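You operate a simulated robot arm through the tools that you are given. There is no shell and no other tool. Be economical: measure what you need, move in short steps, check, and stop when the job is done.

You are at the controls of a simulated robot arm. One attempt, no reset.

TASK
Move the finished jar from the shaker to the brown mat and shake jar 75.
Fine: press start once; leave the jar in the cradle with the clamp open.

Only the result counts: the job must be done as asked and must still hold three seconds after the hand-in. Knocking over, shifting, dropping, spilling or breaking anything else fails it.

THE ROBOT
A 6-joint arm with a two-finger parallel gripper, fixed in place. Base frame: the origin is at the foot of the arm, x ahead of it, y to its left, z up; the work surface is at about z = 800. Lengths are in mm, angles in degrees, forces in N, time in s.
With the tool pointing down near the work surface it reaches from about 260 to 680 mm from the base axis. Its first joint turns from -66.0 to 66.0 degrees. Payload 2.9 kg.
Tool frame: the origin (TCP) lies between the finger pads and is the grasp point; the fingertips stand 30 mm ahead of it; z points along the fingers, y is the line along which they close. The gripper opens to 110 mm. The fingers are 20 mm wide and 10 mm thick; the gripper's body (48 by 112 mm) begins 55 mm behind the TCP.
Orientation is that of the tool frame in the base frame, as a unit quaternion [x, y, z, w]. With the fingers straight down and closing along the base's y, the tool's x points along the base's -x, its y along +y and its z along -z.

THE INTERFACE
- The arm moves only by the tool move_arm. Its argument "motion" is a list that holds one entry, the list of rows, each a list of 7 numbers: the turn, a rotation vector about the tool's x, y, z in degrees, then the shift along the tool's x, y, z in mm, then the finger opening in mm, from 0 to 110. In form: [[[ax, ay, az, x, y, z, gripper], ...]]. A call has 1 to 8 rows; each row is the pose to reach, as a shift and turn from the pose commanded when the call began, along the tool's axes at that moment. Each row takes 0.2 s and may step no farther than 50 mm and 8.6 degrees from the row before; otherwise, or with a gripper value out of range, the whole call is refused. A pose out of reach is approached as far as the arm can. The call stops where the force on the tool passes 40 N (or 10 N more than at its start, if that is more) or the arm is blocked; 0.2 s more then pass. Each finger travels about 108 mm/s and halts on what it meets, pressing with about 34 N; the grip force reading is that of the motor and also rises with nothing between the fingers. The clock runs only during rows and for 0.2 s after the last one: add rows that repeat a pose to give the fingers time. The reply holds the time, the measured pose of the TCP, the force on the tool along the base axes, the opening and the grip force, in the units named above and with some noise.
- Cameras (640 x 400 px; columns grow to the right, rows downward): "scene" is fixed at [84.2, 440.7, 1388.9]; the picture's right is [-0.68, -0.73, 0.00], its down [-0.39, 0.36, -0.85] and it looks along [0.62, -0.58, -0.53] (base axes); focal length 344 px, centre (320, 200). "wrist" rides on the gripper at [72, 17, -103] in the tool frame; the picture's right is [-0.23, 0.97, 0.00], its down [-0.76, -0.18, -0.62] and it looks along [-0.61, -0.14, 0.78] (tool axes); focal length 222 px, centre (320, 200). There is no depth. A picture from a camera that has moved, and an enlarged one, comes with that camera's place and axes in the base frame and with its lens.
- grab_frame(camera): a new picture of that camera. The clock stands still meanwhile.
- close_up(camera, box): a new picture of the part [left, top, right, bottom] of that camera's present view, enlarged. The clock stands still meanwhile.
- hand_in(): hands the job in; it is judged then, once.

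Work in short steps. Places have to be worked out from the pictures, the camera data and where the tool is seen: move nearer, look again, correct. Check each grasp and each placing, and mend what went wrong. You have 120 turns and 68 pictures in all, those below and enlarged ones among them. Open the gripper and draw the arm clear of the work before you hand the job in, unless the task says otherwise; then end with one line.

The tools are called after "Call:" as a command line: name --argument value ..., lists and objects as JSON in quotes. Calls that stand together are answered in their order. move_arm: Moves the arm, as the interface text tells. Its arguments: {"type":"object","properties":{"motion":{"type":"array"}},"required":["motion"]} The other tools are called the same way: grab_frame (camera) takes a picture; close_up (camera, box) takes an enlarged picture of a part of a camera's view; hand_in () hands the job in.

At the start:

```text
time_s: 0.0
tcp_pos: [382.9, -162.6, 1136.3]
orientation: [0.0, 1.0, 0.001, 0.0]
ft_force: [-0.6, 1.1, -0.2]
width: 110.1
finger_force: 0.1
```

scene: 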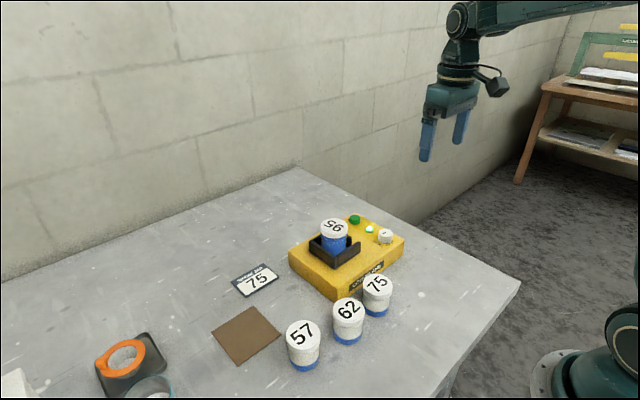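
wrist: 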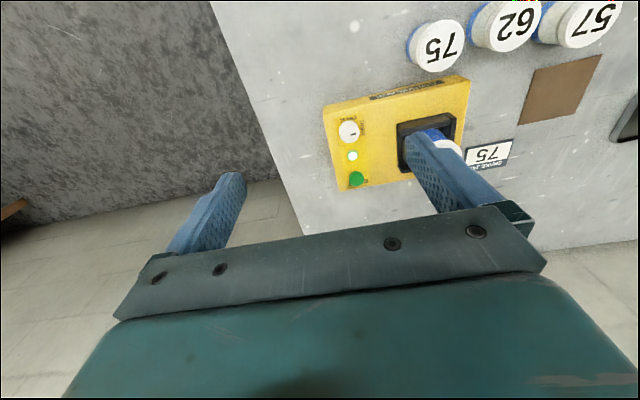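

The shaker holds jar 95, with jars 75, 62 and 57 waiting and the brown mat next to them. I'll enlarge the shaker and the jars to see the controls.

Call:
close_up --camera "scene" --box '[270, 200, 430, 300]'

Call:
close_up --camera "scene" --box '[200, 250, 420, 388]'

Call:
close_up --camera "wrist" --box '[310, 70, 530, 208]'

```text
4.00 times, centred on (350, 250) of scene
camera zoom: at [84.2, 440.7, 1388.9], right [-0.68, -0.73, 0.0], down [-0.39, 0.36, -0.85], along [0.62, -0.58, -0.53], focal length 1377 px, centre (200, 0)
```

zoom: 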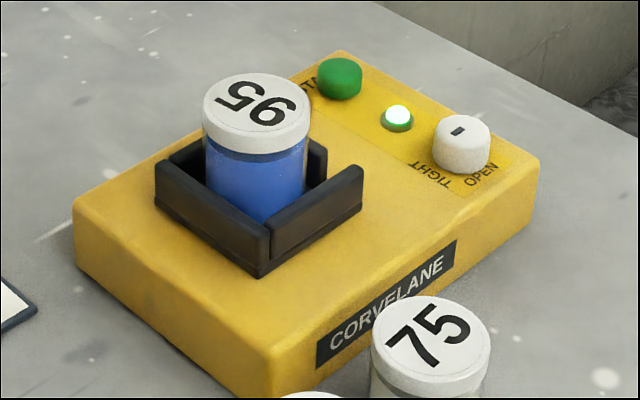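

```text
2.90 times, centred on (310, 319) of scene
camera zoom: at [84.2, 440.7, 1388.9], right [-0.68, -0.73, 0.0], down [-0.39, 0.36, -0.85], along [0.62, -0.58, -0.53], focal length 998 px, centre (349, -145)
```

zoom: 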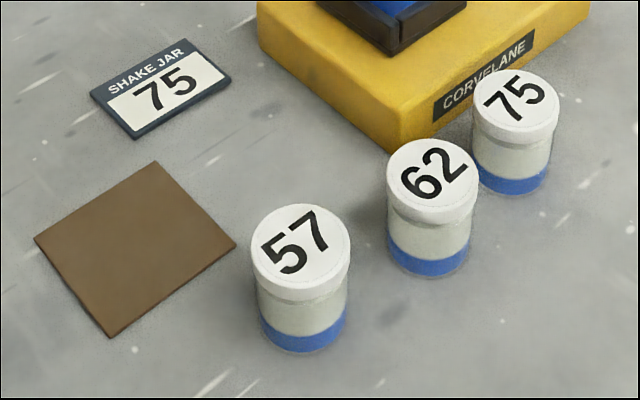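

```text
2.90 times, centred on (420, 139) of wrist
camera zoom: at [310.1, -146.0, 1238.9], right [0.23, 0.97, 0.0], down [0.76, -0.18, 0.62], along [0.61, -0.14, -0.78], focal length 644 px, centre (30, 377)
```

zoom: 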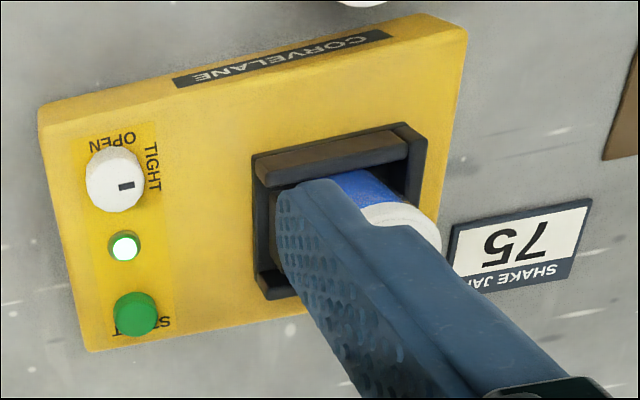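

Triangulating from both pictures, I get the knob at about (462,-129) with its top near z=882, and start at about (560,-130). Jar 75 is at about (373,9), and jar 95 at about (526,-17). The knob seems to point at TIGHT, so I'll go above it for a closer look.

Call:
move_arm --motion '[[[0, 0, 0, -20, 8, 34, 110], [0, 0, 0, -40, 17, 68, 110], [0, 0, 0, -60, 25, 102, 110], [0, 0, 0, -79, 34, 136, 110], [0, 0, 0, -79, 34, 136, 110]]]'

Call:
grab_frame --camera "wrist"

Call:
grab_frame --camera "scene"

```text
time_s: 1.2
tcp_pos: [463.5, -128.2, 999.4]
orientation: [0.0, 1.0, 0.0, 0.001]
ft_force: [-0.2, 0.8, -0.3]
width: 110.0
finger_force: 0.1
```

```text
62 pictures are left
camera wrist: at [390.2, -111.5, 1103.2], right [0.23, 0.97, 0.0], down [0.76, -0.18, 0.62], along [0.61, -0.14, -0.78], focal length 222 px, centre (320, 200)
```

wrist: 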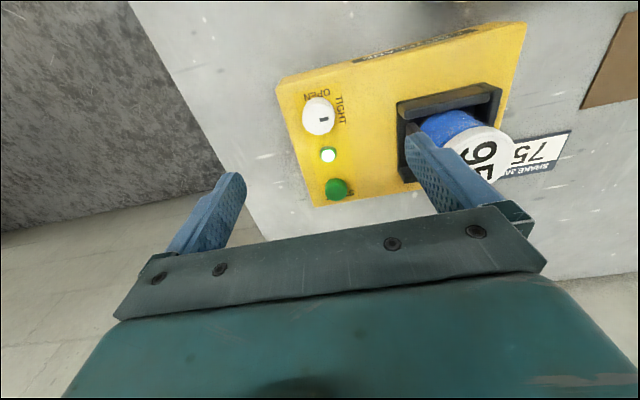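

```text
61 pictures are left
```

scene: 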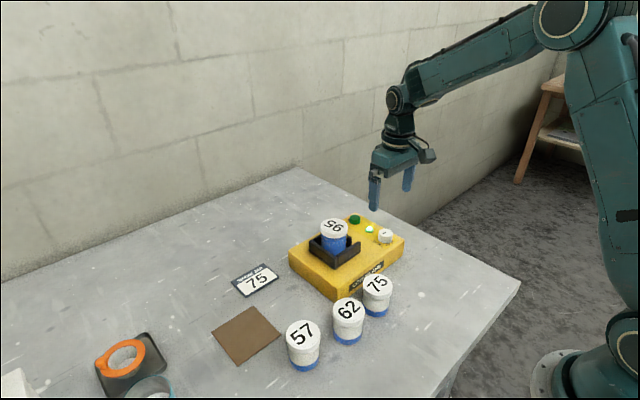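

Call:
close_up --camera "wrist" --box '[270, 60, 430, 160]'

Call:
close_up --camera "wrist" --box '[370, 60, 530, 210]'

```text
4.00 times, centred on (350, 110) of wrist
camera zoom: at [390.2, -111.5, 1103.2], right [0.23, 0.97, 0.0], down [0.76, -0.18, 0.62], along [0.61, -0.14, -0.78], focal length 888 px, centre (200, 560)
```

zoom: 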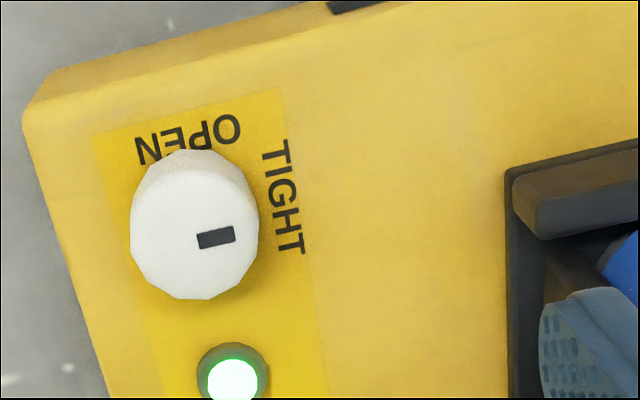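

```text
2.67 times, centred on (450, 135) of wrist
camera zoom: at [390.2, -111.5, 1103.2], right [0.23, 0.97, 0.0], down [0.76, -0.18, 0.62], along [0.61, -0.14, -0.78], focal length 592 px, centre (-27, 373)
```

zoom: 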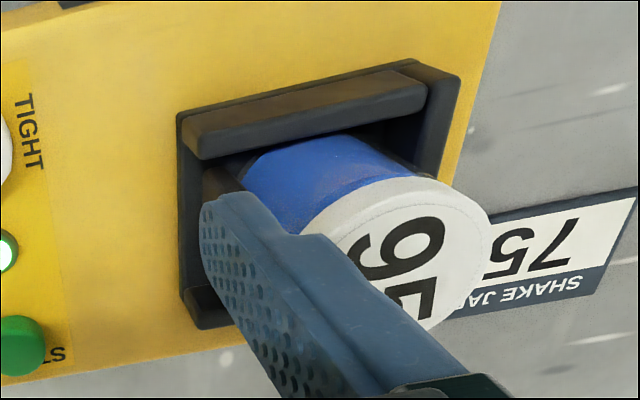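

The pointer is at TIGHT (+y) and OPEN is toward -x, about 90° counter-clockwise from above. I'll narrow the fingers and come down over the knob, which is about 31 mm across.

Call:
move_arm --motion '[[[0, 0, 0, 0, 0, 30, 70], [0, 0, 0, 0, 0, 60, 60], [0, 0, 0, 0, 0, 85, 60], [0, 0, 0, 0, 0, 100, 60], [0, 0, 0, 0, 0, 100, 60]]]'

Call:
grab_frame --camera "wrist"

Call:
close_up --camera "scene" --box '[310, 180, 470, 280]'

```text
time_s: 2.4
tcp_pos: [463.2, -128.9, 900.6]
orientation: [0.0, 1.0, 0.0, 0.0]
ft_force: [1.3, 1.1, 0.2]
width: 60.0
finger_force: 0.0
```

```text
58 pictures are left
camera wrist: at [390.3, -112.0, 1002.9], right [0.23, 0.97, 0.0], down [0.76, -0.18, 0.62], along [0.61, -0.14, -0.78], focal length 222 px, centre (320, 200)
```

wrist: 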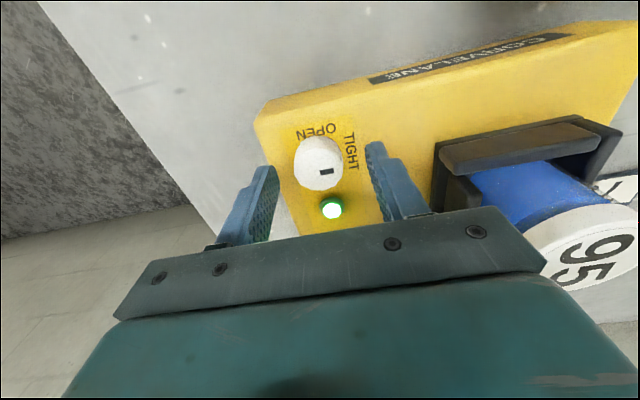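

```text
4.00 times, centred on (390, 230) of scene
camera zoom: at [84.2, 440.7, 1388.9], right [-0.68, -0.73, 0.0], down [-0.39, 0.36, -0.85], along [0.62, -0.58, -0.53], focal length 1377 px, centre (40, 80)
```

zoom: 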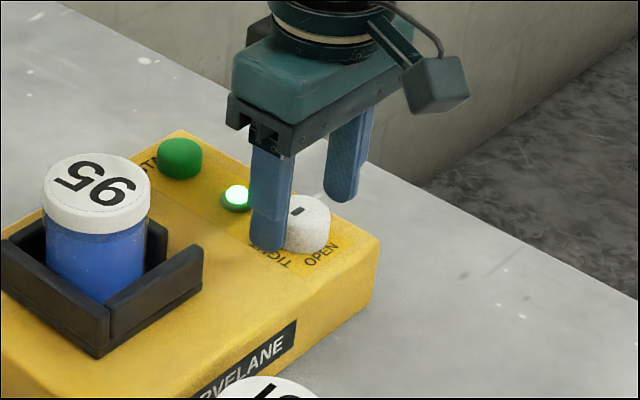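

The fingers straddle the knob, but I want an exact check of its centre along x before closing.

Call:
close_up --camera "wrist" --box '[240, 110, 400, 250]'

```text
2.86 times, centred on (320, 180) of wrist
camera zoom: at [390.3, -112.0, 1002.9], right [0.23, 0.97, 0.0], down [0.76, -0.18, 0.62], along [0.61, -0.14, -0.78], focal length 635 px, centre (320, 257)
```

zoom: 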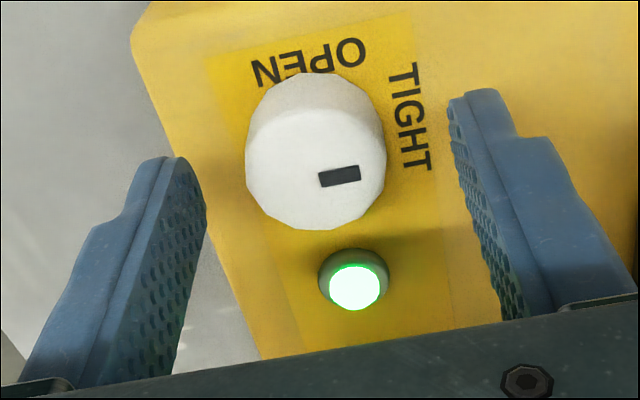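

The knob centre works out to (462,-129), so I'm well centred. I'll go 2 mm lower and close.

Call:
move_arm --motion '[[[0, 0, 0, 0, 0, 2, 60], [0, 0, 0, 0, 0, 2, 40], [0, 0, 0, 0, 0, 2, 20], [0, 0, 0, 0, 0, 2, 20]]]'

```text
time_s: 3.4
tcp_pos: [463.0, -129.6, 896.4]
orientation: [0.0, 1.0, -0.001, 0.0]
ft_force: [0.1, -11.2, -3.1]
width: 32.4
finger_force: 45.2
```

The knob is gripped at 32.4 mm. Now I'll turn it counter-clockwise seen from above, which is negative about tool z.

Call:
move_arm --motion '[[[0, 0, -8, 0, 0, 0, 20], [0, 0, -16, 0, 0, 0, 20], [0, 0, -24, 0, 0, 0, 20], [0, 0, -32, 0, 0, 0, 20], [0, 0, -40, 0, 0, 0, 20], [0, 0, -48, 0, 0, 0, 20], [0, 0, -56, 0, 0, 0, 20], [0, 0, -64, 0, 0, 0, 20]]]'

Call:
close_up --camera "scene" --box '[310, 180, 470, 280]'

```text
time_s: 4.7
tcp_pos: [462.9, -130.8, 897.8]
orientation: [-0.367, 0.93, -0.003, 0.001]
ft_force: [3.1, -4.4, -5.6]
width: 32.6
finger_force: 44.7
stopped in row 6: the force on the tool passed its limit (the readings are from after the stop); the commanded pose is now the measured one
```

```text
4.00 times, centred on (390, 230) of scene
camera zoom: at [84.3, 440.6, 1388.9], right [-0.68, -0.73, 0.0], down [-0.39, 0.36, -0.85], along [0.62, -0.58, -0.53], focal length 1377 px, centre (40, 80)
```

zoom: 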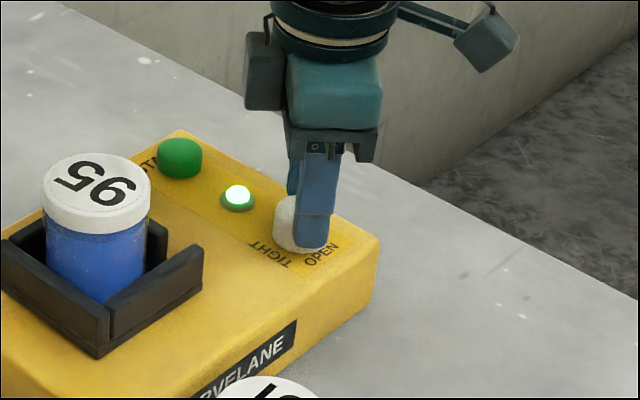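

The turn stopped at about 43° on force. I'll see where the pointer is.

Call:
close_up --camera "wrist" --box '[240, 80, 400, 220]'

```text
2.86 times, centred on (320, 150) of wrist
camera zoom: at [398.1, -168.1, 1001.0], right [-0.5, 0.87, -0.01], down [0.68, 0.39, 0.62], along [0.54, 0.3, -0.78], focal length 635 px, centre (320, 343)
```

zoom: 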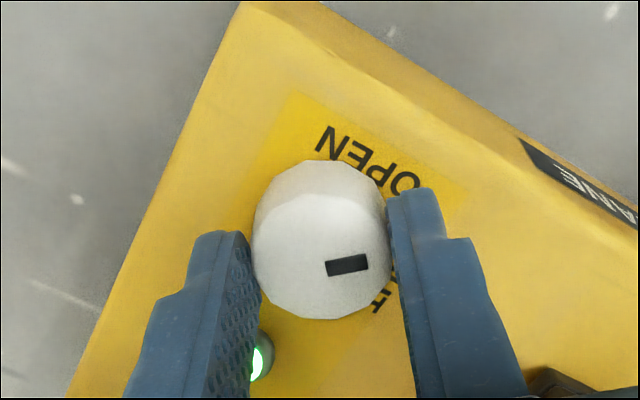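

The pointer has turned with the gripper to about 43°, so the grip isn't slipping. I'll carry on from here.

Call:
move_arm --motion '[[[0, 0, -6, 0, 0, 0, 20], [0, 0, -12, 0, 0, 0, 20], [0, 0, -18, 0, 0, 0, 20], [0, 0, -24, 0, 0, 0, 20], [0, 0, -30, 0, 0, 0, 20], [0, 0, -36, 0, 0, 0, 20], [0, 0, -42, 0, 0, 0, 20], [0, 0, -47, 0, 0, 0, 20]]]'

Call:
close_up --camera "wrist" --box '[240, 80, 400, 220]'

```text
time_s: 6.5
tcp_pos: [466.5, -132.6, 899.0]
orientation: [0.708, -0.706, 0.005, 0.0]
ft_force: [20.6, -14.1, -24.2]
width: 32.7
finger_force: 45.0
```

```text
2.86 times, centred on (320, 150) of wrist
camera zoom: at [447.0, -204.1, 1001.6], right [-0.97, 0.23, -0.01], down [0.17, 0.77, 0.62], along [0.15, 0.6, -0.79], focal length 635 px, centre (320, 343)
```

zoom: 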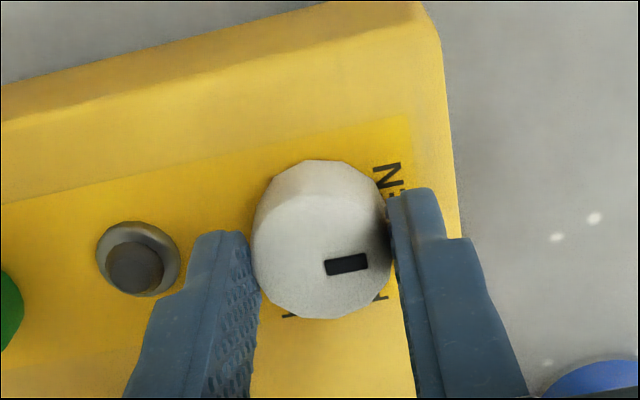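

The pointer is now at OPEN and the lamp has gone out. I'll release and lift straight up.

Call:
move_arm --motion '[[[0, 0, 0, 0, 0, 0, 45], [0, 0, 0, 0, 0, 0, 56], [0, 0, 0, 0, 0, -30, 56], [0, 0, 0, 0, 0, -70, 60], [0, 0, 0, 0, 0, -120, 60], [0, 0, 0, 0, 0, -150, 60]]]'

Call:
close_up --camera "scene" --box '[270, 190, 430, 290]'

```text
time_s: 7.9
tcp_pos: [461.2, -130.7, 1050.3]
orientation: [-0.707, 0.707, -0.002, -0.001]
ft_force: [0.2, 0.4, 0.2]
width: 59.6
finger_force: 0.1
```

```text
4.00 times, centred on (350, 240) of scene
camera zoom: at [84.1, 440.7, 1388.9], right [-0.68, -0.73, 0.0], down [-0.39, 0.36, -0.85], along [0.62, -0.58, -0.53], focal length 1377 px, centre (200, 40)
```

zoom: 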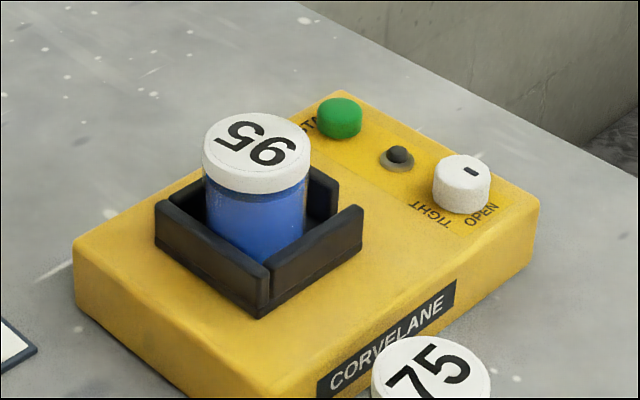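

The pointer is at OPEN with the lamp off. The camera now looks along +y, so I'll use this view to locate the cradle and jar 95.

Call:
grab_frame --camera "wrist"

```text
51 pictures are left
camera wrist: at [444.2, -202.4, 1152.8], right [-0.97, 0.23, 0.0], down [0.18, 0.77, 0.62], along [0.14, 0.6, -0.79], focal length 222 px, centre (320, 200)
```

wrist: 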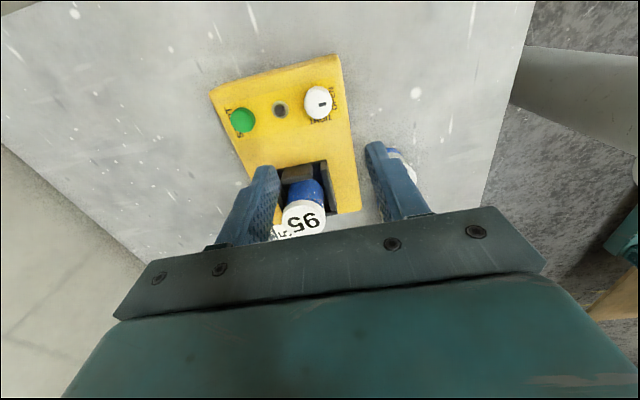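

Jar 95 comes out at about (516,-8) with its lid top near 930. I'll move above it and look again.

Call:
move_arm --motion '[[[0, 0, 0, -41, -18, 0, 80], [0, 0, 0, -82, -37, 0, 90], [0, 0, 0, -123, -55, 10, 90], [0, 0, 0, -123, -55, 10, 90]]]'

Call:
close_up --camera "wrist" --box '[200, 40, 440, 210]'

Call:
close_up --camera "scene" --box '[250, 140, 410, 280]'

```text
time_s: 8.9
tcp_pos: [516.1, -5.9, 1038.0]
orientation: [-0.707, 0.708, -0.004, -0.002]
ft_force: [0.2, -0.4, 0.2]
width: 89.9
finger_force: 0.0
```

```text
2.35 times, centred on (320, 125) of wrist
camera zoom: at [499.0, -78.3, 1141.0], right [-0.97, 0.23, 0.0], down [0.18, 0.77, 0.62], along [0.14, 0.6, -0.79], focal length 523 px, centre (320, 376)
```

zoom: 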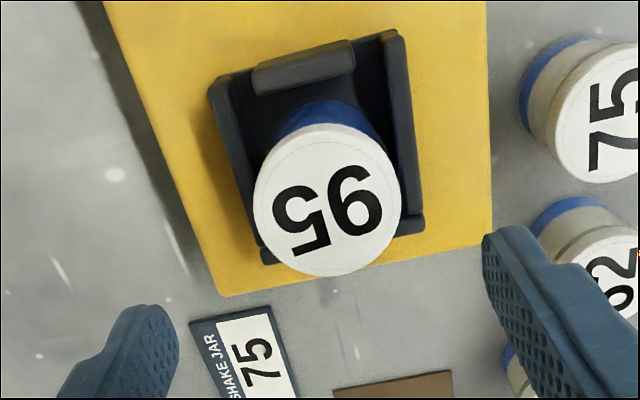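

```text
2.86 times, centred on (330, 210) of scene
camera zoom: at [84.1, 440.7, 1388.9], right [-0.68, -0.73, 0.0], down [-0.39, 0.36, -0.85], along [0.62, -0.58, -0.53], focal length 983 px, centre (291, 171)
```

zoom: 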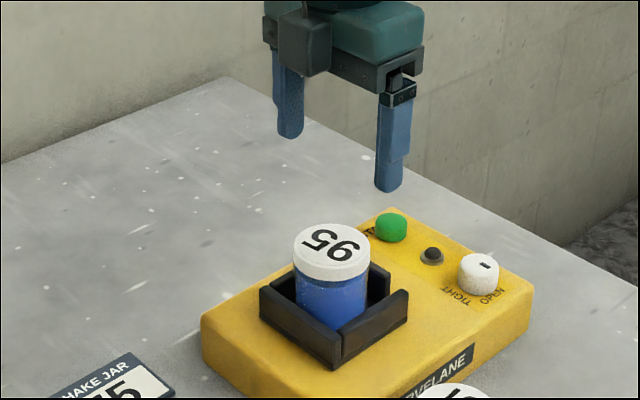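

From the wrist view the jar centre is about (513,-7), which matches the cradle centre. The lid is about 59 mm across with its top near 930, and the walls top out near 890. I'll descend with an 84 mm opening to hold it by the lid.

Call:
move_arm --motion '[[[0, 0, 0, 1, 3, 30, 84], [0, 0, 0, 1, 3, 65, 84], [0, 0, 0, 1, 3, 95, 84], [0, 0, 0, 1, 3, 108, 84], [0, 0, 0, 1, 3, 108, 84]]]'

Call:
close_up --camera "scene" --box '[250, 160, 410, 280]'

Call:
grab_frame --camera "wrist"

```text
time_s: 10.1
tcp_pos: [514.9, -7.6, 929.6]
orientation: [-0.707, 0.707, -0.003, -0.001]
ft_force: [-0.8, -0.3, -0.1]
width: 83.7
finger_force: 0.0
```

```text
3.33 times, centred on (330, 220) of scene
camera zoom: at [84.2, 440.7, 1388.9], right [-0.68, -0.73, 0.0], down [-0.39, 0.36, -0.85], along [0.62, -0.58, -0.53], focal length 1147 px, centre (287, 133)
```

zoom: 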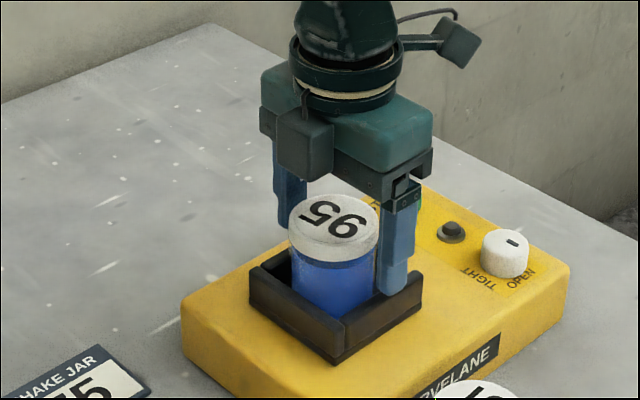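

```text
47 pictures are left
camera wrist: at [497.2, -80.0, 1033.0], right [-0.97, 0.23, 0.0], down [0.18, 0.77, 0.62], along [0.14, 0.6, -0.79], focal length 222 px, centre (320, 200)
```

wrist: 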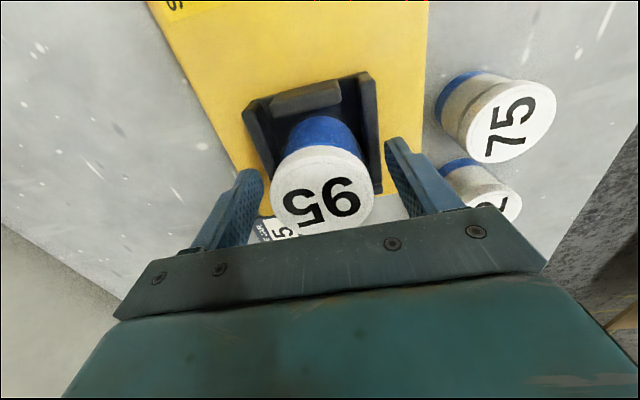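

The fingers straddle the jar and its centre is at (513,-8). I'll go down 4 mm and close on the lid.

Call:
move_arm --motion '[[[0, 0, 0, 0, 1, 4, 84], [0, 0, 0, 0, 1, 4, 64], [0, 0, 0, 0, 1, 4, 45], [0, 0, 0, 0, 1, 4, 45], [0, 0, 0, 0, 1, 4, 45]]]'

```text
time_s: 11.3
tcp_pos: [514.1, -8.7, 926.1]
orientation: [0.708, -0.707, 0.004, 0.0]
ft_force: [1.5, -0.4, 0.2]
width: 59.1
finger_force: 34.3
```

The lid is gripped at 59.1 mm, so I'll lift slowly.

Call:
move_arm --motion '[[[0, 0, 0, 0, 0, -10, 45], [0, 0, 0, 0, 0, -30, 45], [0, 0, 0, 0, 0, -60, 45], [0, 0, 0, 0, 0, -100, 45], [0, 0, 0, 0, 0, -100, 45]]]'

Call:
grab_frame --camera "scene"

```text
time_s: 12.5
tcp_pos: [512.7, -6.8, 1026.6]
orientation: [-0.707, 0.707, -0.003, 0.0]
ft_force: [0.6, 0.3, 0.3]
width: 45.0
finger_force: 0.1
```

```text
46 pictures are left
```

scene: 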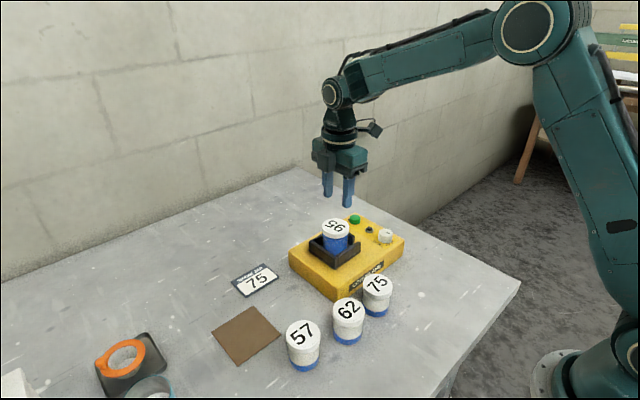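

The fingers slipped off and the jar stayed in the cradle. I'll check the cradle, the jar and the knob closely.

Call:
close_up --camera "scene" --box '[285, 200, 405, 280]'

Call:
close_up --camera "wrist" --box '[200, 40, 440, 210]'

```text
5.00 times, centred on (345, 240) of scene
camera zoom: at [84.1, 440.7, 1388.9], right [-0.68, -0.73, 0.0], down [-0.39, 0.36, -0.85], along [0.62, -0.58, -0.53], focal length 1721 px, centre (195, 0)
```

zoom: 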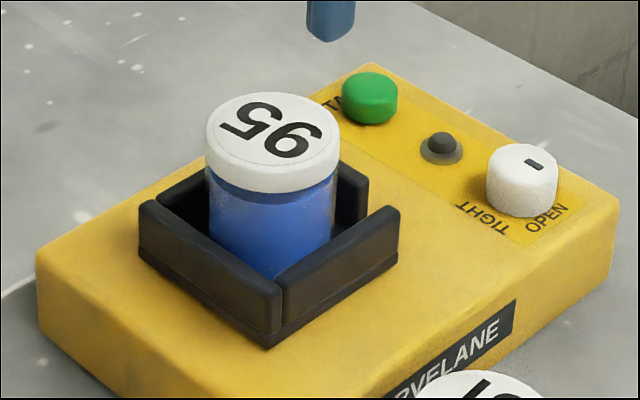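

```text
2.35 times, centred on (320, 125) of wrist
camera zoom: at [495.8, -79.5, 1129.1], right [-0.97, 0.23, 0.0], down [0.18, 0.77, 0.62], along [0.14, 0.6, -0.79], focal length 523 px, centre (320, 376)
```

zoom: 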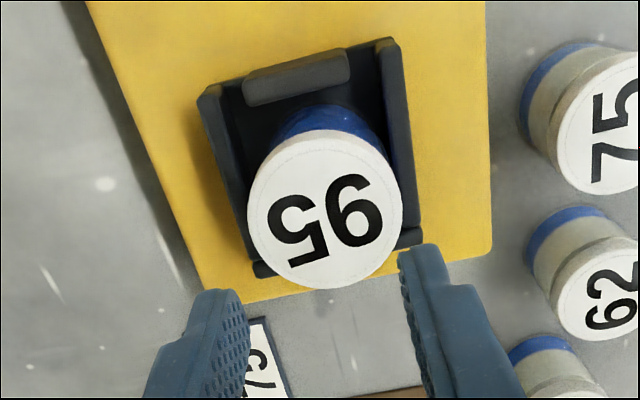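

The knob mark does point to OPEN, so either the grip was too shallow or the clamp still holds the jar. I'll grip a little deeper and watch the force on a tiny lift.

Call:
move_arm --motion '[[[0, 0, 0, 0, 0, 0, 70], [0, 0, 0, 0, 0, 40, 84], [0, 0, 0, 0, 0, 80, 84], [0, 0, 0, 0, 0, 100, 84], [0, 0, 0, 0, 0, 104, 84], [0, 0, 0, 0, 0, 104, 84]]]'

Call:
move_arm --motion '[[[0, 0, 0, 0, 0, 0, 64], [0, 0, 0, 0, 0, 0, 30], [0, 0, 0, 0, 0, 0, 30], [0, 0, 0, 0, 0, 0, 30], [0, 0, 0, 0, 0, 0, 30]]]'

Call:
move_arm --motion '[[[0, 0, 0, 0, 0, -3, 30], [0, 0, 0, 0, 0, -3, 30]]]'

```text
time_s: 13.9
tcp_pos: [513.2, -8.2, 919.9]
orientation: [0.708, -0.706, 0.003, 0.0]
ft_force: [-0.9, -0.1, -0.4]
width: 84.2
finger_force: 0.1
```

```text
time_s: 15.1
tcp_pos: [512.8, -7.2, 922.6]
orientation: [-0.707, 0.708, -0.003, 0.0]
ft_force: [-0.1, -0.3, -0.4]
width: 58.8
finger_force: 34.0
```

```text
time_s: 15.7
tcp_pos: [513.8, -8.6, 924.7]
orientation: [-0.707, 0.707, -0.003, 0.0]
ft_force: [0.3, 0.0, -2.0]
width: 59.1
finger_force: 33.5
```

Call:
move_arm --motion '[[[0, 0, 0, 0, 0, -4, 30], [0, 0, 0, 0, 0, -9, 30], [0, 0, 0, 0, 0, -9, 30]]]'

Call:
close_up --camera "scene" --box '[285, 200, 405, 280]'

```text
time_s: 16.5
tcp_pos: [513.7, -8.4, 933.7]
orientation: [-0.707, 0.707, -0.003, -0.001]
ft_force: [-1.1, 0.0, -2.2]
width: 58.6
finger_force: 34.0
```

```text
5.00 times, centred on (345, 240) of scene
camera zoom: at [84.2, 440.7, 1388.9], right [-0.68, -0.73, 0.0], down [-0.39, 0.36, -0.85], along [0.62, -0.58, -0.53], focal length 1721 px, centre (195, 0)
```

zoom: 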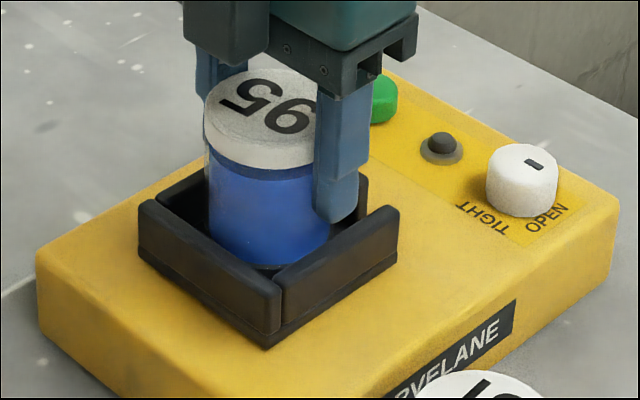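

The jar is rising with the gripper, so the clamp is open and this deeper grip holds. I'll lift on gently.

Call:
move_arm --motion '[[[0, 0, 0, 0, 0, -10, 30], [0, 0, 0, 0, 0, -22, 30], [0, 0, 0, 0, 0, -35, 30], [0, 0, 0, 0, 0, -48, 30], [0, 0, 0, 0, 0, -60, 30], [0, 0, 0, 0, 0, -68, 30]]]'

Call:
grab_frame --camera "scene"

Call:
grab_frame --camera "wrist"

```text
time_s: 17.9
tcp_pos: [513.5, -7.6, 1002.0]
orientation: [-0.707, 0.707, -0.003, -0.001]
ft_force: [0.2, 0.0, -1.8]
width: 58.7
finger_force: 34.4
```

```text
42 pictures are left
```

scene: 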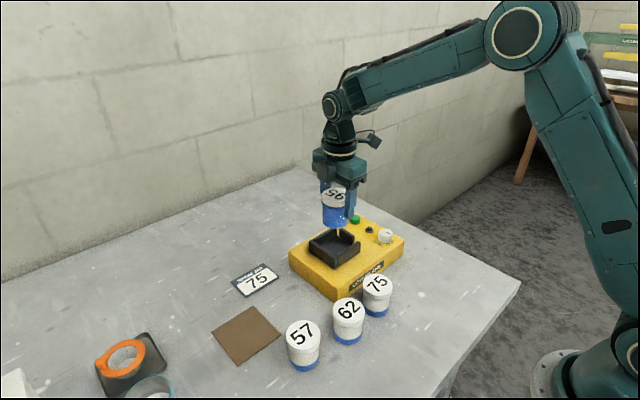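

```text
41 pictures are left
camera wrist: at [495.8, -80.0, 1105.7], right [-0.97, 0.23, 0.0], down [0.18, 0.77, 0.62], along [0.14, 0.6, -0.79], focal length 222 px, centre (320, 200)
```

wrist: 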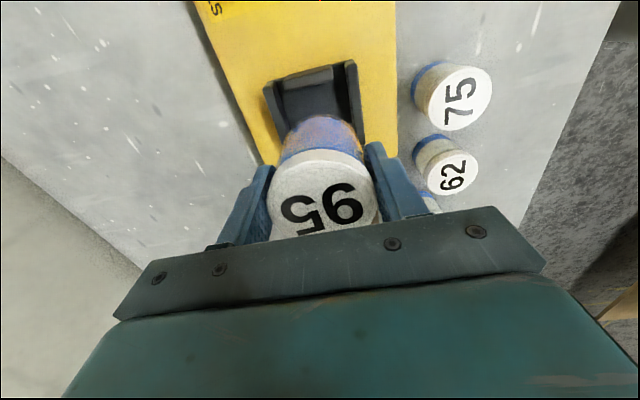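

Jar 95 is free and held. The mat centre looks to be about (501,249), so I'll carry the jar toward it at height and then refine with the wrist camera.

Call:
move_arm --motion '[[[0, 0, 0, -20, 0, 0, 30], [0, 0, 0, -55, 0, 0, 30], [0, 0, 0, -90, 4, 0, 30], [0, 0, 0, -125, 8, 0, 30], [0, 0, 0, -160, 12, 0, 30], [0, 0, 0, -180, 12, 0, 30], [0, 0, 0, -180, 12, 0, 30]]]'

Call:
grab_frame --camera "wrist"

Call:
grab_frame --camera "scene"

```text
time_s: 19.5
tcp_pos: [500.7, 171.7, 1002.1]
orientation: [0.707, -0.707, 0.003, 0.0]
ft_force: [-0.5, -0.1, -2.3]
width: 58.9
finger_force: 34.2
```

```text
40 pictures are left
camera wrist: at [483.5, 98.2, 1104.2], right [-0.97, 0.23, 0.0], down [0.18, 0.77, 0.62], along [0.14, 0.6, -0.79], focal length 222 px, centre (320, 200)
```

wrist: 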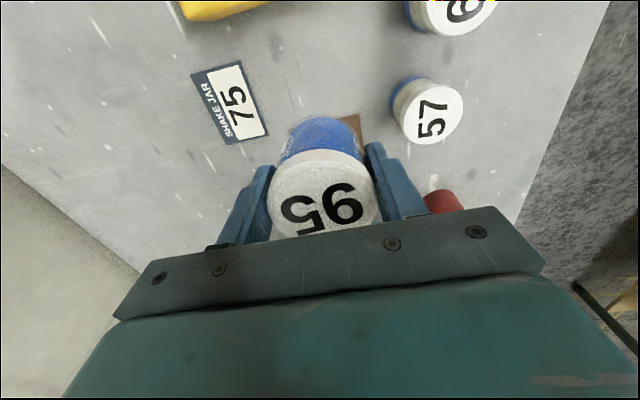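

```text
39 pictures are left
```

scene: 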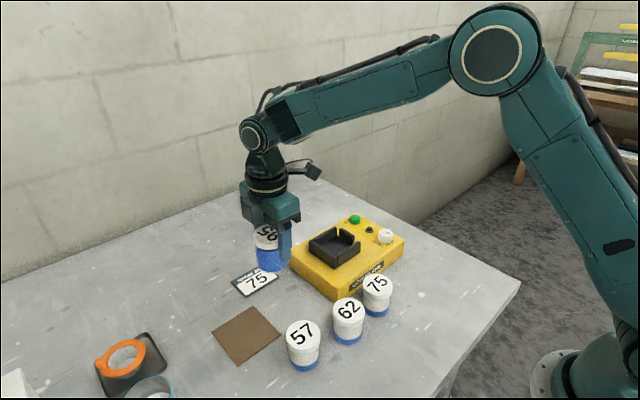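

The mat works out to about x 459–552, y 201–300, with its centre near (503,251). I'll move above it and come down most of the way.

Call:
move_arm --motion '[[[0, 0, 0, -40, -1, 0, 30], [0, 0, 0, -79, -2, 10, 30], [0, 0, 0, -79, -2, 50, 30], [0, 0, 0, -79, -2, 90, 30], [0, 0, 0, -79, -2, 115, 30], [0, 0, 0, -79, -2, 130, 30], [0, 0, 0, -79, -2, 130, 30]]]'

Call:
close_up --camera "scene" --box '[190, 250, 350, 390]'

Call:
grab_frame --camera "wrist"

```text
time_s: 21.1
tcp_pos: [504.1, 251.0, 870.0]
orientation: [-0.707, 0.708, -0.003, 0.0]
ft_force: [-0.3, 0.3, -2.1]
width: 58.9
finger_force: 34.1
```

```text
2.86 times, centred on (270, 320) of scene
camera zoom: at [84.2, 440.7, 1388.9], right [-0.68, -0.73, 0.0], down [-0.39, 0.36, -0.85], along [0.62, -0.58, -0.53], focal length 983 px, centre (463, -143)
```

zoom: 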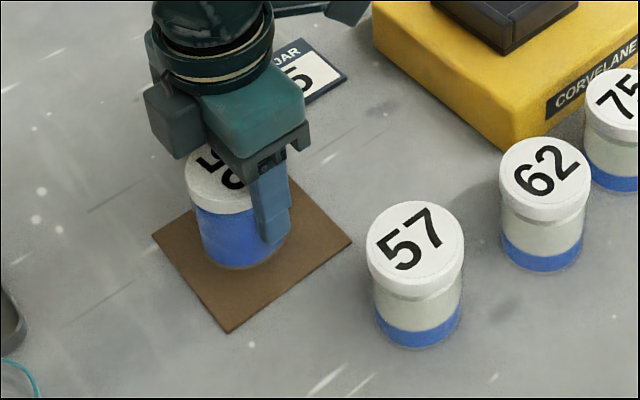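

```text
37 pictures are left
camera wrist: at [486.7, 177.6, 973.2], right [-0.97, 0.23, 0.0], down [0.17, 0.77, 0.62], along [0.14, 0.6, -0.78], focal length 222 px, centre (320, 200)
```

wrist: 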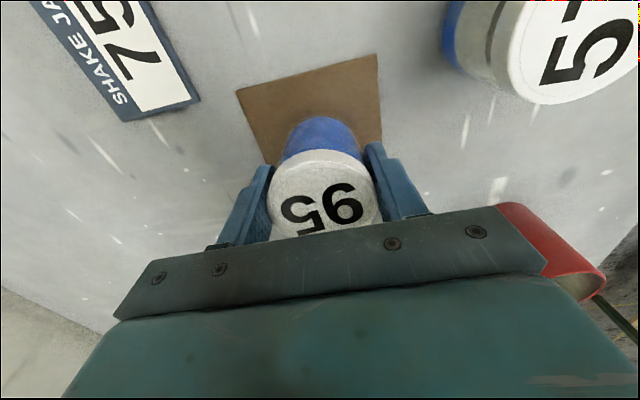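

The jar is centred over the mat, a few millimetres up. I'll lower it in small steps and watch the force.

Call:
move_arm --motion '[[[0, 0, 0, 0, 0, 3, 30], [0, 0, 0, 0, 0, 5, 30], [0, 0, 0, 0, 0, 5, 30]]]'

Call:
move_arm --motion '[[[0, 0, 0, 0, 0, 2, 30], [0, 0, 0, 0, 0, 2, 30]]]'

Call:
move_arm --motion '[[[0, 0, 0, 0, 0, 2, 30], [0, 0, 0, 0, 0, 2, 30]]]'

```text
time_s: 21.9
tcp_pos: [503.6, 249.0, 866.6]
orientation: [-0.707, 0.707, -0.003, 0.0]
ft_force: [0.1, -0.2, -1.7]
width: 59.0
finger_force: 34.2
```

```text
time_s: 22.5
tcp_pos: [503.8, 249.9, 863.0]
orientation: [0.708, -0.707, 0.004, 0.001]
ft_force: [0.0, 0.1, -2.4]
width: 58.9
finger_force: 34.3
```

```text
time_s: 23.1
tcp_pos: [505.0, 250.3, 861.7]
orientation: [0.708, -0.707, 0.003, 0.001]
ft_force: [-0.8, 0.3, -2.3]
width: 58.7
finger_force: 34.2
```

Call:
move_arm --motion '[[[0, 0, 0, 0, 0, 2, 30], [0, 0, 0, 0, 0, 2, 30]]]'

Call:
close_up --camera "scene" --box '[205, 280, 305, 350]'

```text
time_s: 23.7
tcp_pos: [503.1, 251.5, 860.5]
orientation: [0.708, -0.706, 0.004, 0.0]
ft_force: [-3.9, -2.3, 15.9]
width: 59.0
finger_force: 33.7
```

```text
5.71 times, centred on (255, 315) of scene
camera zoom: at [83.8, 440.5, 1389.0], right [-0.68, -0.73, 0.0], down [-0.39, 0.36, -0.85], along [0.62, -0.58, -0.53], focal length 1966 px, centre (691, -457)
```

zoom: 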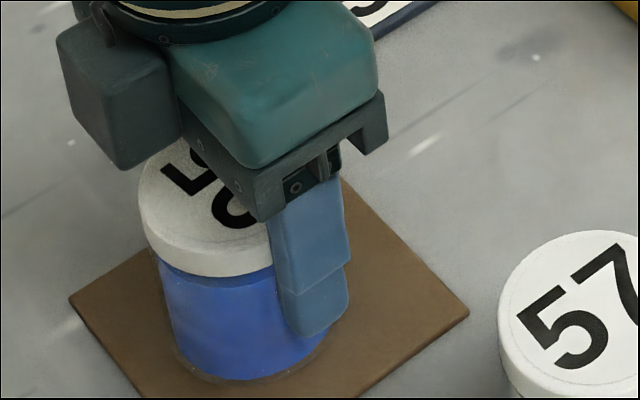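

The jar has touched down on the mat (+16 N). I'll open and rise.

Call:
move_arm --motion '[[[0, 0, 0, 0, 0, -1, 45], [0, 0, 0, 0, 0, -1, 70], [0, 0, 0, 0, 0, -1, 86], [0, 0, 0, 0, 0, -1, 86], [0, 0, 0, 0, 0, -40, 86], [0, 0, 0, 0, 0, -90, 86], [0, 0, 0, 0, 0, -140, 86]]]'

Call:
grab_frame --camera "scene"

```text
time_s: 25.3
tcp_pos: [502.3, 250.5, 1001.2]
orientation: [-0.707, 0.707, -0.003, -0.001]
ft_force: [-0.2, -0.4, -0.1]
width: 86.0
finger_force: 0.1
```

```text
35 pictures are left
```

scene: 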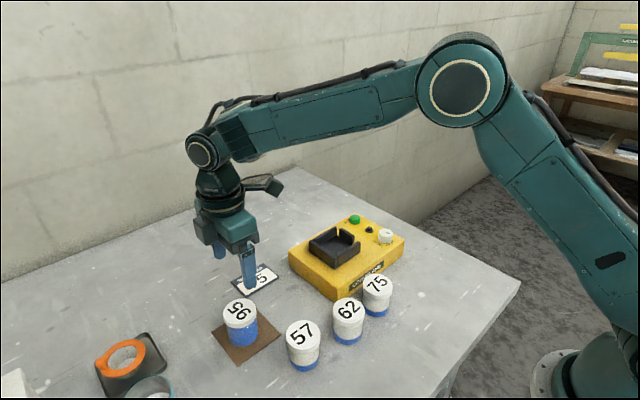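

Jar 95 stands on the mat. Next I'll travel above jar 75 at about (373,9) and look.

Call:
move_arm --motion '[[[0, 0, 0, 40, 21, 0, 86], [0, 0, 0, 80, 43, 0, 86], [0, 0, 0, 120, 64, 0, 86], [0, 0, 0, 160, 86, 0, 86], [0, 0, 0, 200, 107, 0, 86], [0, 0, 0, 241, 129, 0, 86], [0, 0, 0, 241, 129, 0, 86]]]'

Call:
grab_frame --camera "wrist"

```text
time_s: 26.9
tcp_pos: [374.7, 9.6, 1000.5]
orientation: [0.708, -0.706, 0.003, 0.001]
ft_force: [0.4, 0.4, 0.5]
width: 85.7
finger_force: 0.1
```

```text
34 pictures are left
camera wrist: at [358.1, -63.4, 1103.3], right [-0.97, 0.23, 0.0], down [0.17, 0.77, 0.62], along [0.14, 0.6, -0.78], focal length 222 px, centre (320, 200)
```

wrist: 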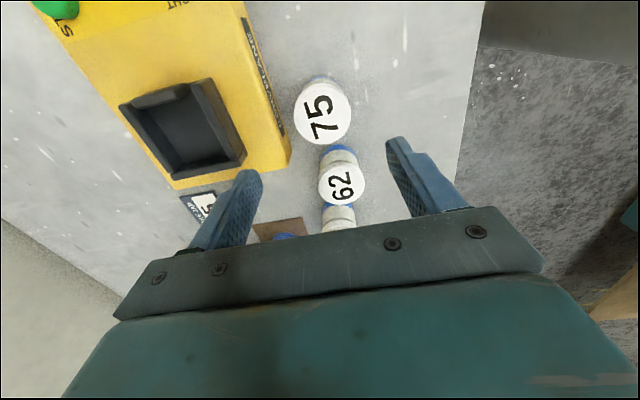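

Jar 75 is at about (372,5), close to the shaker's front face, but there is about 37 mm to jar 62. I'll turn the gripper back so it closes along y.

Call:
move_arm --motion '[[[0, 0, 8, 5, 3, 0, 86], [0, 0, 16, 5, 3, 0, 86], [0, 0, 24, 5, 3, 0, 86], [0, 0, 32, 5, 3, 0, 86], [0, 0, 40, 5, 3, 0, 86], [0, 0, 48, 5, 3, 0, 86], [0, 0, 56, 5, 3, 0, 86], [0, 0, 64, 5, 3, 0, 86]]]'

Call:
move_arm --motion '[[[0, 0, 8, 0, 0, 0, 86], [0, 0, 16, 0, 0, 0, 86], [0, 0, 24, 0, 0, 0, 86], [0, 0, 26, 0, 0, 0, 86], [0, 0, 26, 0, 0, 0, 86]]]'

Call:
grab_frame --camera "wrist"

```text
time_s: 28.7
tcp_pos: [371.6, 4.9, 1001.0]
orientation: [-0.224, 0.975, -0.003, 0.0]
ft_force: [-0.2, 0.1, 0.1]
width: 86.1
finger_force: 0.1
```

```text
time_s: 29.9
tcp_pos: [371.4, 4.8, 1001.6]
orientation: [0.0, 1.0, -0.002, 0.002]
ft_force: [0.6, 1.3, 0.3]
width: 86.2
finger_force: 0.0
```

```text
33 pictures are left
camera wrist: at [298.4, 21.8, 1102.9], right [0.23, 0.97, 0.0], down [0.76, -0.17, 0.63], along [0.61, -0.15, -0.78], focal length 222 px, centre (320, 200)
```

wrist: 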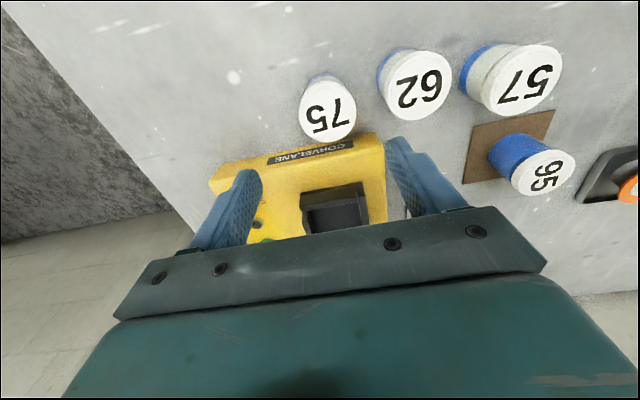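

Jar 75 averages to about (370,8). I'll descend to just above its lid and refine.

Call:
move_arm --motion '[[[0, 0, 0, 2, 3, 35, 86], [0, 0, 0, 2, 3, 70, 86], [0, 0, 0, 2, 3, 88, 86], [0, 0, 0, 2, 3, 88, 86]]]'

Call:
close_up --camera "wrist" --box '[200, 60, 440, 220]'

Call:
close_up --camera "scene" --box '[310, 220, 470, 330]'

```text
time_s: 30.9
tcp_pos: [369.9, 7.1, 912.6]
orientation: [0.0, 1.0, -0.003, 0.002]
ft_force: [-0.2, 0.1, -0.9]
width: 85.8
finger_force: 0.1
```

```text
2.50 times, centred on (320, 140) of wrist
camera zoom: at [297.2, 24.2, 1014.4], right [0.23, 0.97, 0.0], down [0.76, -0.17, 0.63], along [0.61, -0.15, -0.78], focal length 555 px, centre (320, 350)
```

zoom: 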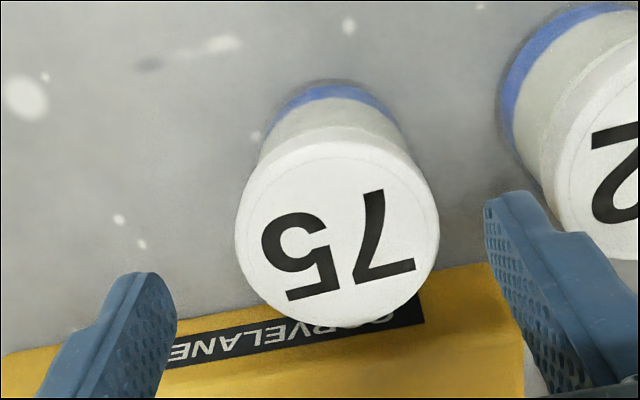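

```text
3.64 times, centred on (390, 275) of scene
camera zoom: at [84.2, 440.7, 1388.9], right [-0.68, -0.73, 0.0], down [-0.39, 0.36, -0.85], along [0.62, -0.58, -0.53], focal length 1251 px, centre (66, -73)
```

zoom: 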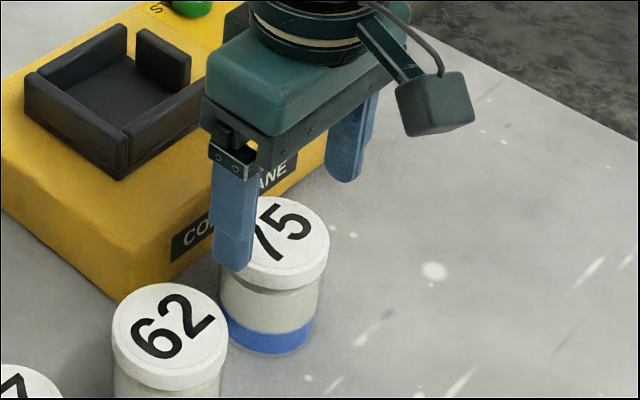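

The lid centre refines to (370,10.5). I'll shift 3 mm in +y, narrow to 80 mm, descend to z≈860 (same height on the jar as before) and grip.

Call:
move_arm --motion '[[[0, 0, 0, 0, 3, 0, 80], [0, 0, 0, 0, 3, 20, 80], [0, 0, 0, 0, 3, 40, 80], [0, 0, 0, 0, 3, 52, 80], [0, 0, 0, 0, 3, 52, 80]]]'

Call:
move_arm --motion '[[[0, 0, 0, 0, 0, 0, 62], [0, 0, 0, 0, 0, 0, 30], [0, 0, 0, 0, 0, 0, 30], [0, 0, 0, 0, 0, 0, 30], [0, 0, 0, 0, 0, 0, 30]]]'

```text
time_s: 32.1
tcp_pos: [370.7, 11.2, 859.8]
orientation: [0.0, 1.0, -0.003, 0.002]
ft_force: [0.1, 0.7, 0.1]
width: 80.1
finger_force: 0.1
```

```text
time_s: 33.3
tcp_pos: [370.8, 10.6, 859.8]
orientation: [0.0, 1.0, -0.002, 0.002]
ft_force: [0.3, 0.4, 0.0]
width: 59.1
finger_force: 34.3
```

Jar 75's lid is gripped at 59.1 mm. I'll lift it slowly and check.

Call:
move_arm --motion '[[[0, 0, 0, 0, 0, -4, 30], [0, 0, 0, 0, 0, -14, 30], [0, 0, 0, 0, 0, -34, 30], [0, 0, 0, 0, 0, -60, 30], [0, 0, 0, 0, 0, -90, 30], [0, 0, 0, 0, 0, -120, 30], [0, 0, 0, 0, 0, -140, 30], [0, 0, 0, 0, 0, -140, 30]]]'

Call:
grab_frame --camera "scene"

```text
time_s: 35.1
tcp_pos: [368.9, 10.8, 999.6]
orientation: [0.001, 1.0, -0.002, 0.002]
ft_force: [0.1, 0.2, -2.4]
width: 59.0
finger_force: 33.8
```

```text
30 pictures are left
```

scene: 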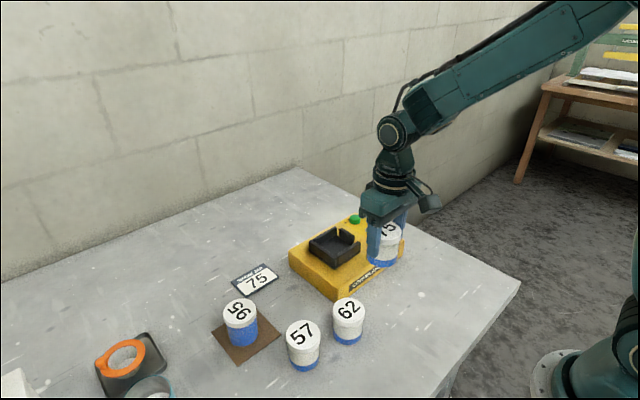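

Jar 75 is held. I'll move it over the cradle at (513.5,-8) and lower it partway.

Call:
move_arm --motion '[[[0, 0, 0, -20, -3, 0, 30], [0, 0, 0, -55, -7, 0, 30], [0, 0, 0, -95, -12, 0, 30], [0, 0, 0, -130, -17, 0, 30], [0, 0, 0, -143, -19, 0, 30], [0, 0, 0, -143, -19, 20, 30], [0, 0, 0, -143, -19, 35, 30], [0, 0, 0, -143, -19, 35, 30]]]'

Call:
close_up --camera "scene" --box '[270, 190, 410, 280]'

Call:
close_up --camera "wrist" --box '[220, 60, 420, 200]'

```text
time_s: 36.9
tcp_pos: [511.6, -8.3, 965.6]
orientation: [0.0, 1.0, -0.002, 0.001]
ft_force: [-0.6, 0.5, -1.7]
width: 59.0
finger_force: 34.1
```

```text
4.44 times, centred on (340, 235) of scene
camera zoom: at [84.2, 440.7, 1388.9], right [-0.68, -0.73, 0.0], down [-0.39, 0.36, -0.85], along [0.62, -0.58, -0.53], focal length 1530 px, centre (231, 44)
```

zoom: 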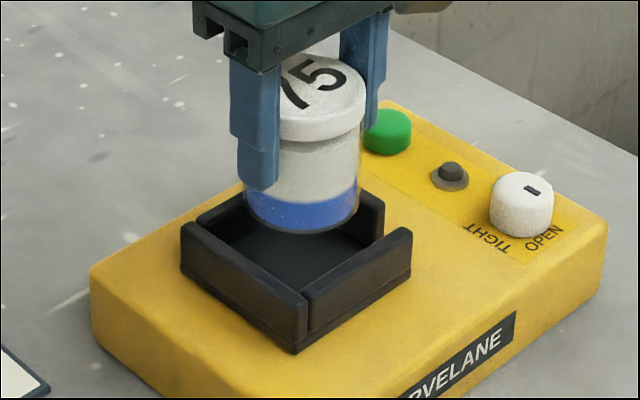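

```text
2.86 times, centred on (320, 130) of wrist
camera zoom: at [439.2, 8.5, 1067.4], right [0.23, 0.97, 0.0], down [0.76, -0.17, 0.63], along [0.61, -0.15, -0.78], focal length 635 px, centre (320, 400)
```

zoom: 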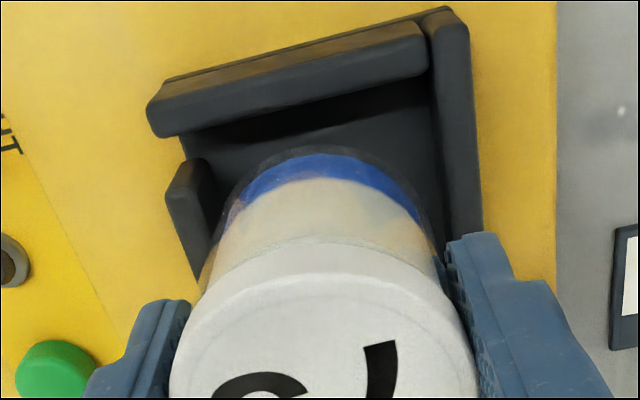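

The jar is close to aligned with the cradle. I'll nudge it 1.5 mm in +x and +y, lower it to just above the walls, and look again.

Call:
move_arm --motion '[[[0, 0, 0, -1.5, 1.5, 5, 30], [0, 0, 0, -1.5, 1.5, 11, 30], [0, 0, 0, -1.5, 1.5, 11, 30]]]'

Call:
close_up --camera "scene" --box '[290, 200, 390, 270]'

Call:
close_up --camera "wrist" --box '[240, 60, 400, 160]'

```text
time_s: 37.7
tcp_pos: [513.7, -6.9, 955.8]
orientation: [0.0, 1.0, -0.003, 0.002]
ft_force: [-0.7, 0.5, -1.7]
width: 59.0
finger_force: 33.7
```

```text
5.71 times, centred on (340, 235) of scene
camera zoom: at [84.2, 440.7, 1388.9], right [-0.68, -0.73, 0.0], down [-0.39, 0.36, -0.85], along [0.62, -0.58, -0.53], focal length 1966 px, centre (206, 0)
```

zoom: 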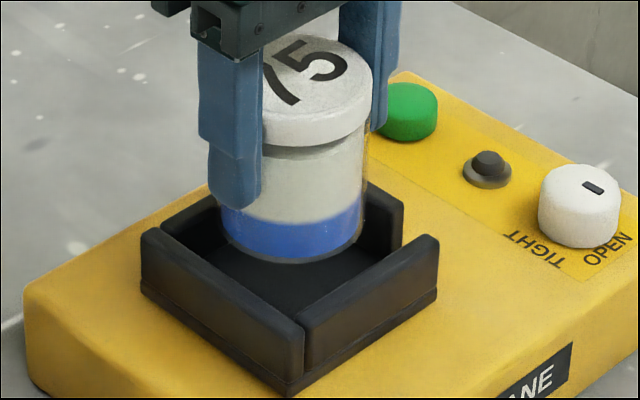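

```text
4.00 times, centred on (320, 110) of wrist
camera zoom: at [440.6, 10.0, 1057.6], right [0.23, 0.97, 0.0], down [0.76, -0.17, 0.63], along [0.61, -0.15, -0.78], focal length 888 px, centre (320, 560)
```

zoom: 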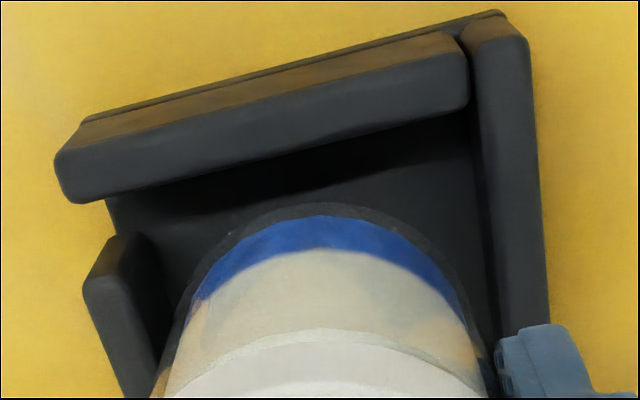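

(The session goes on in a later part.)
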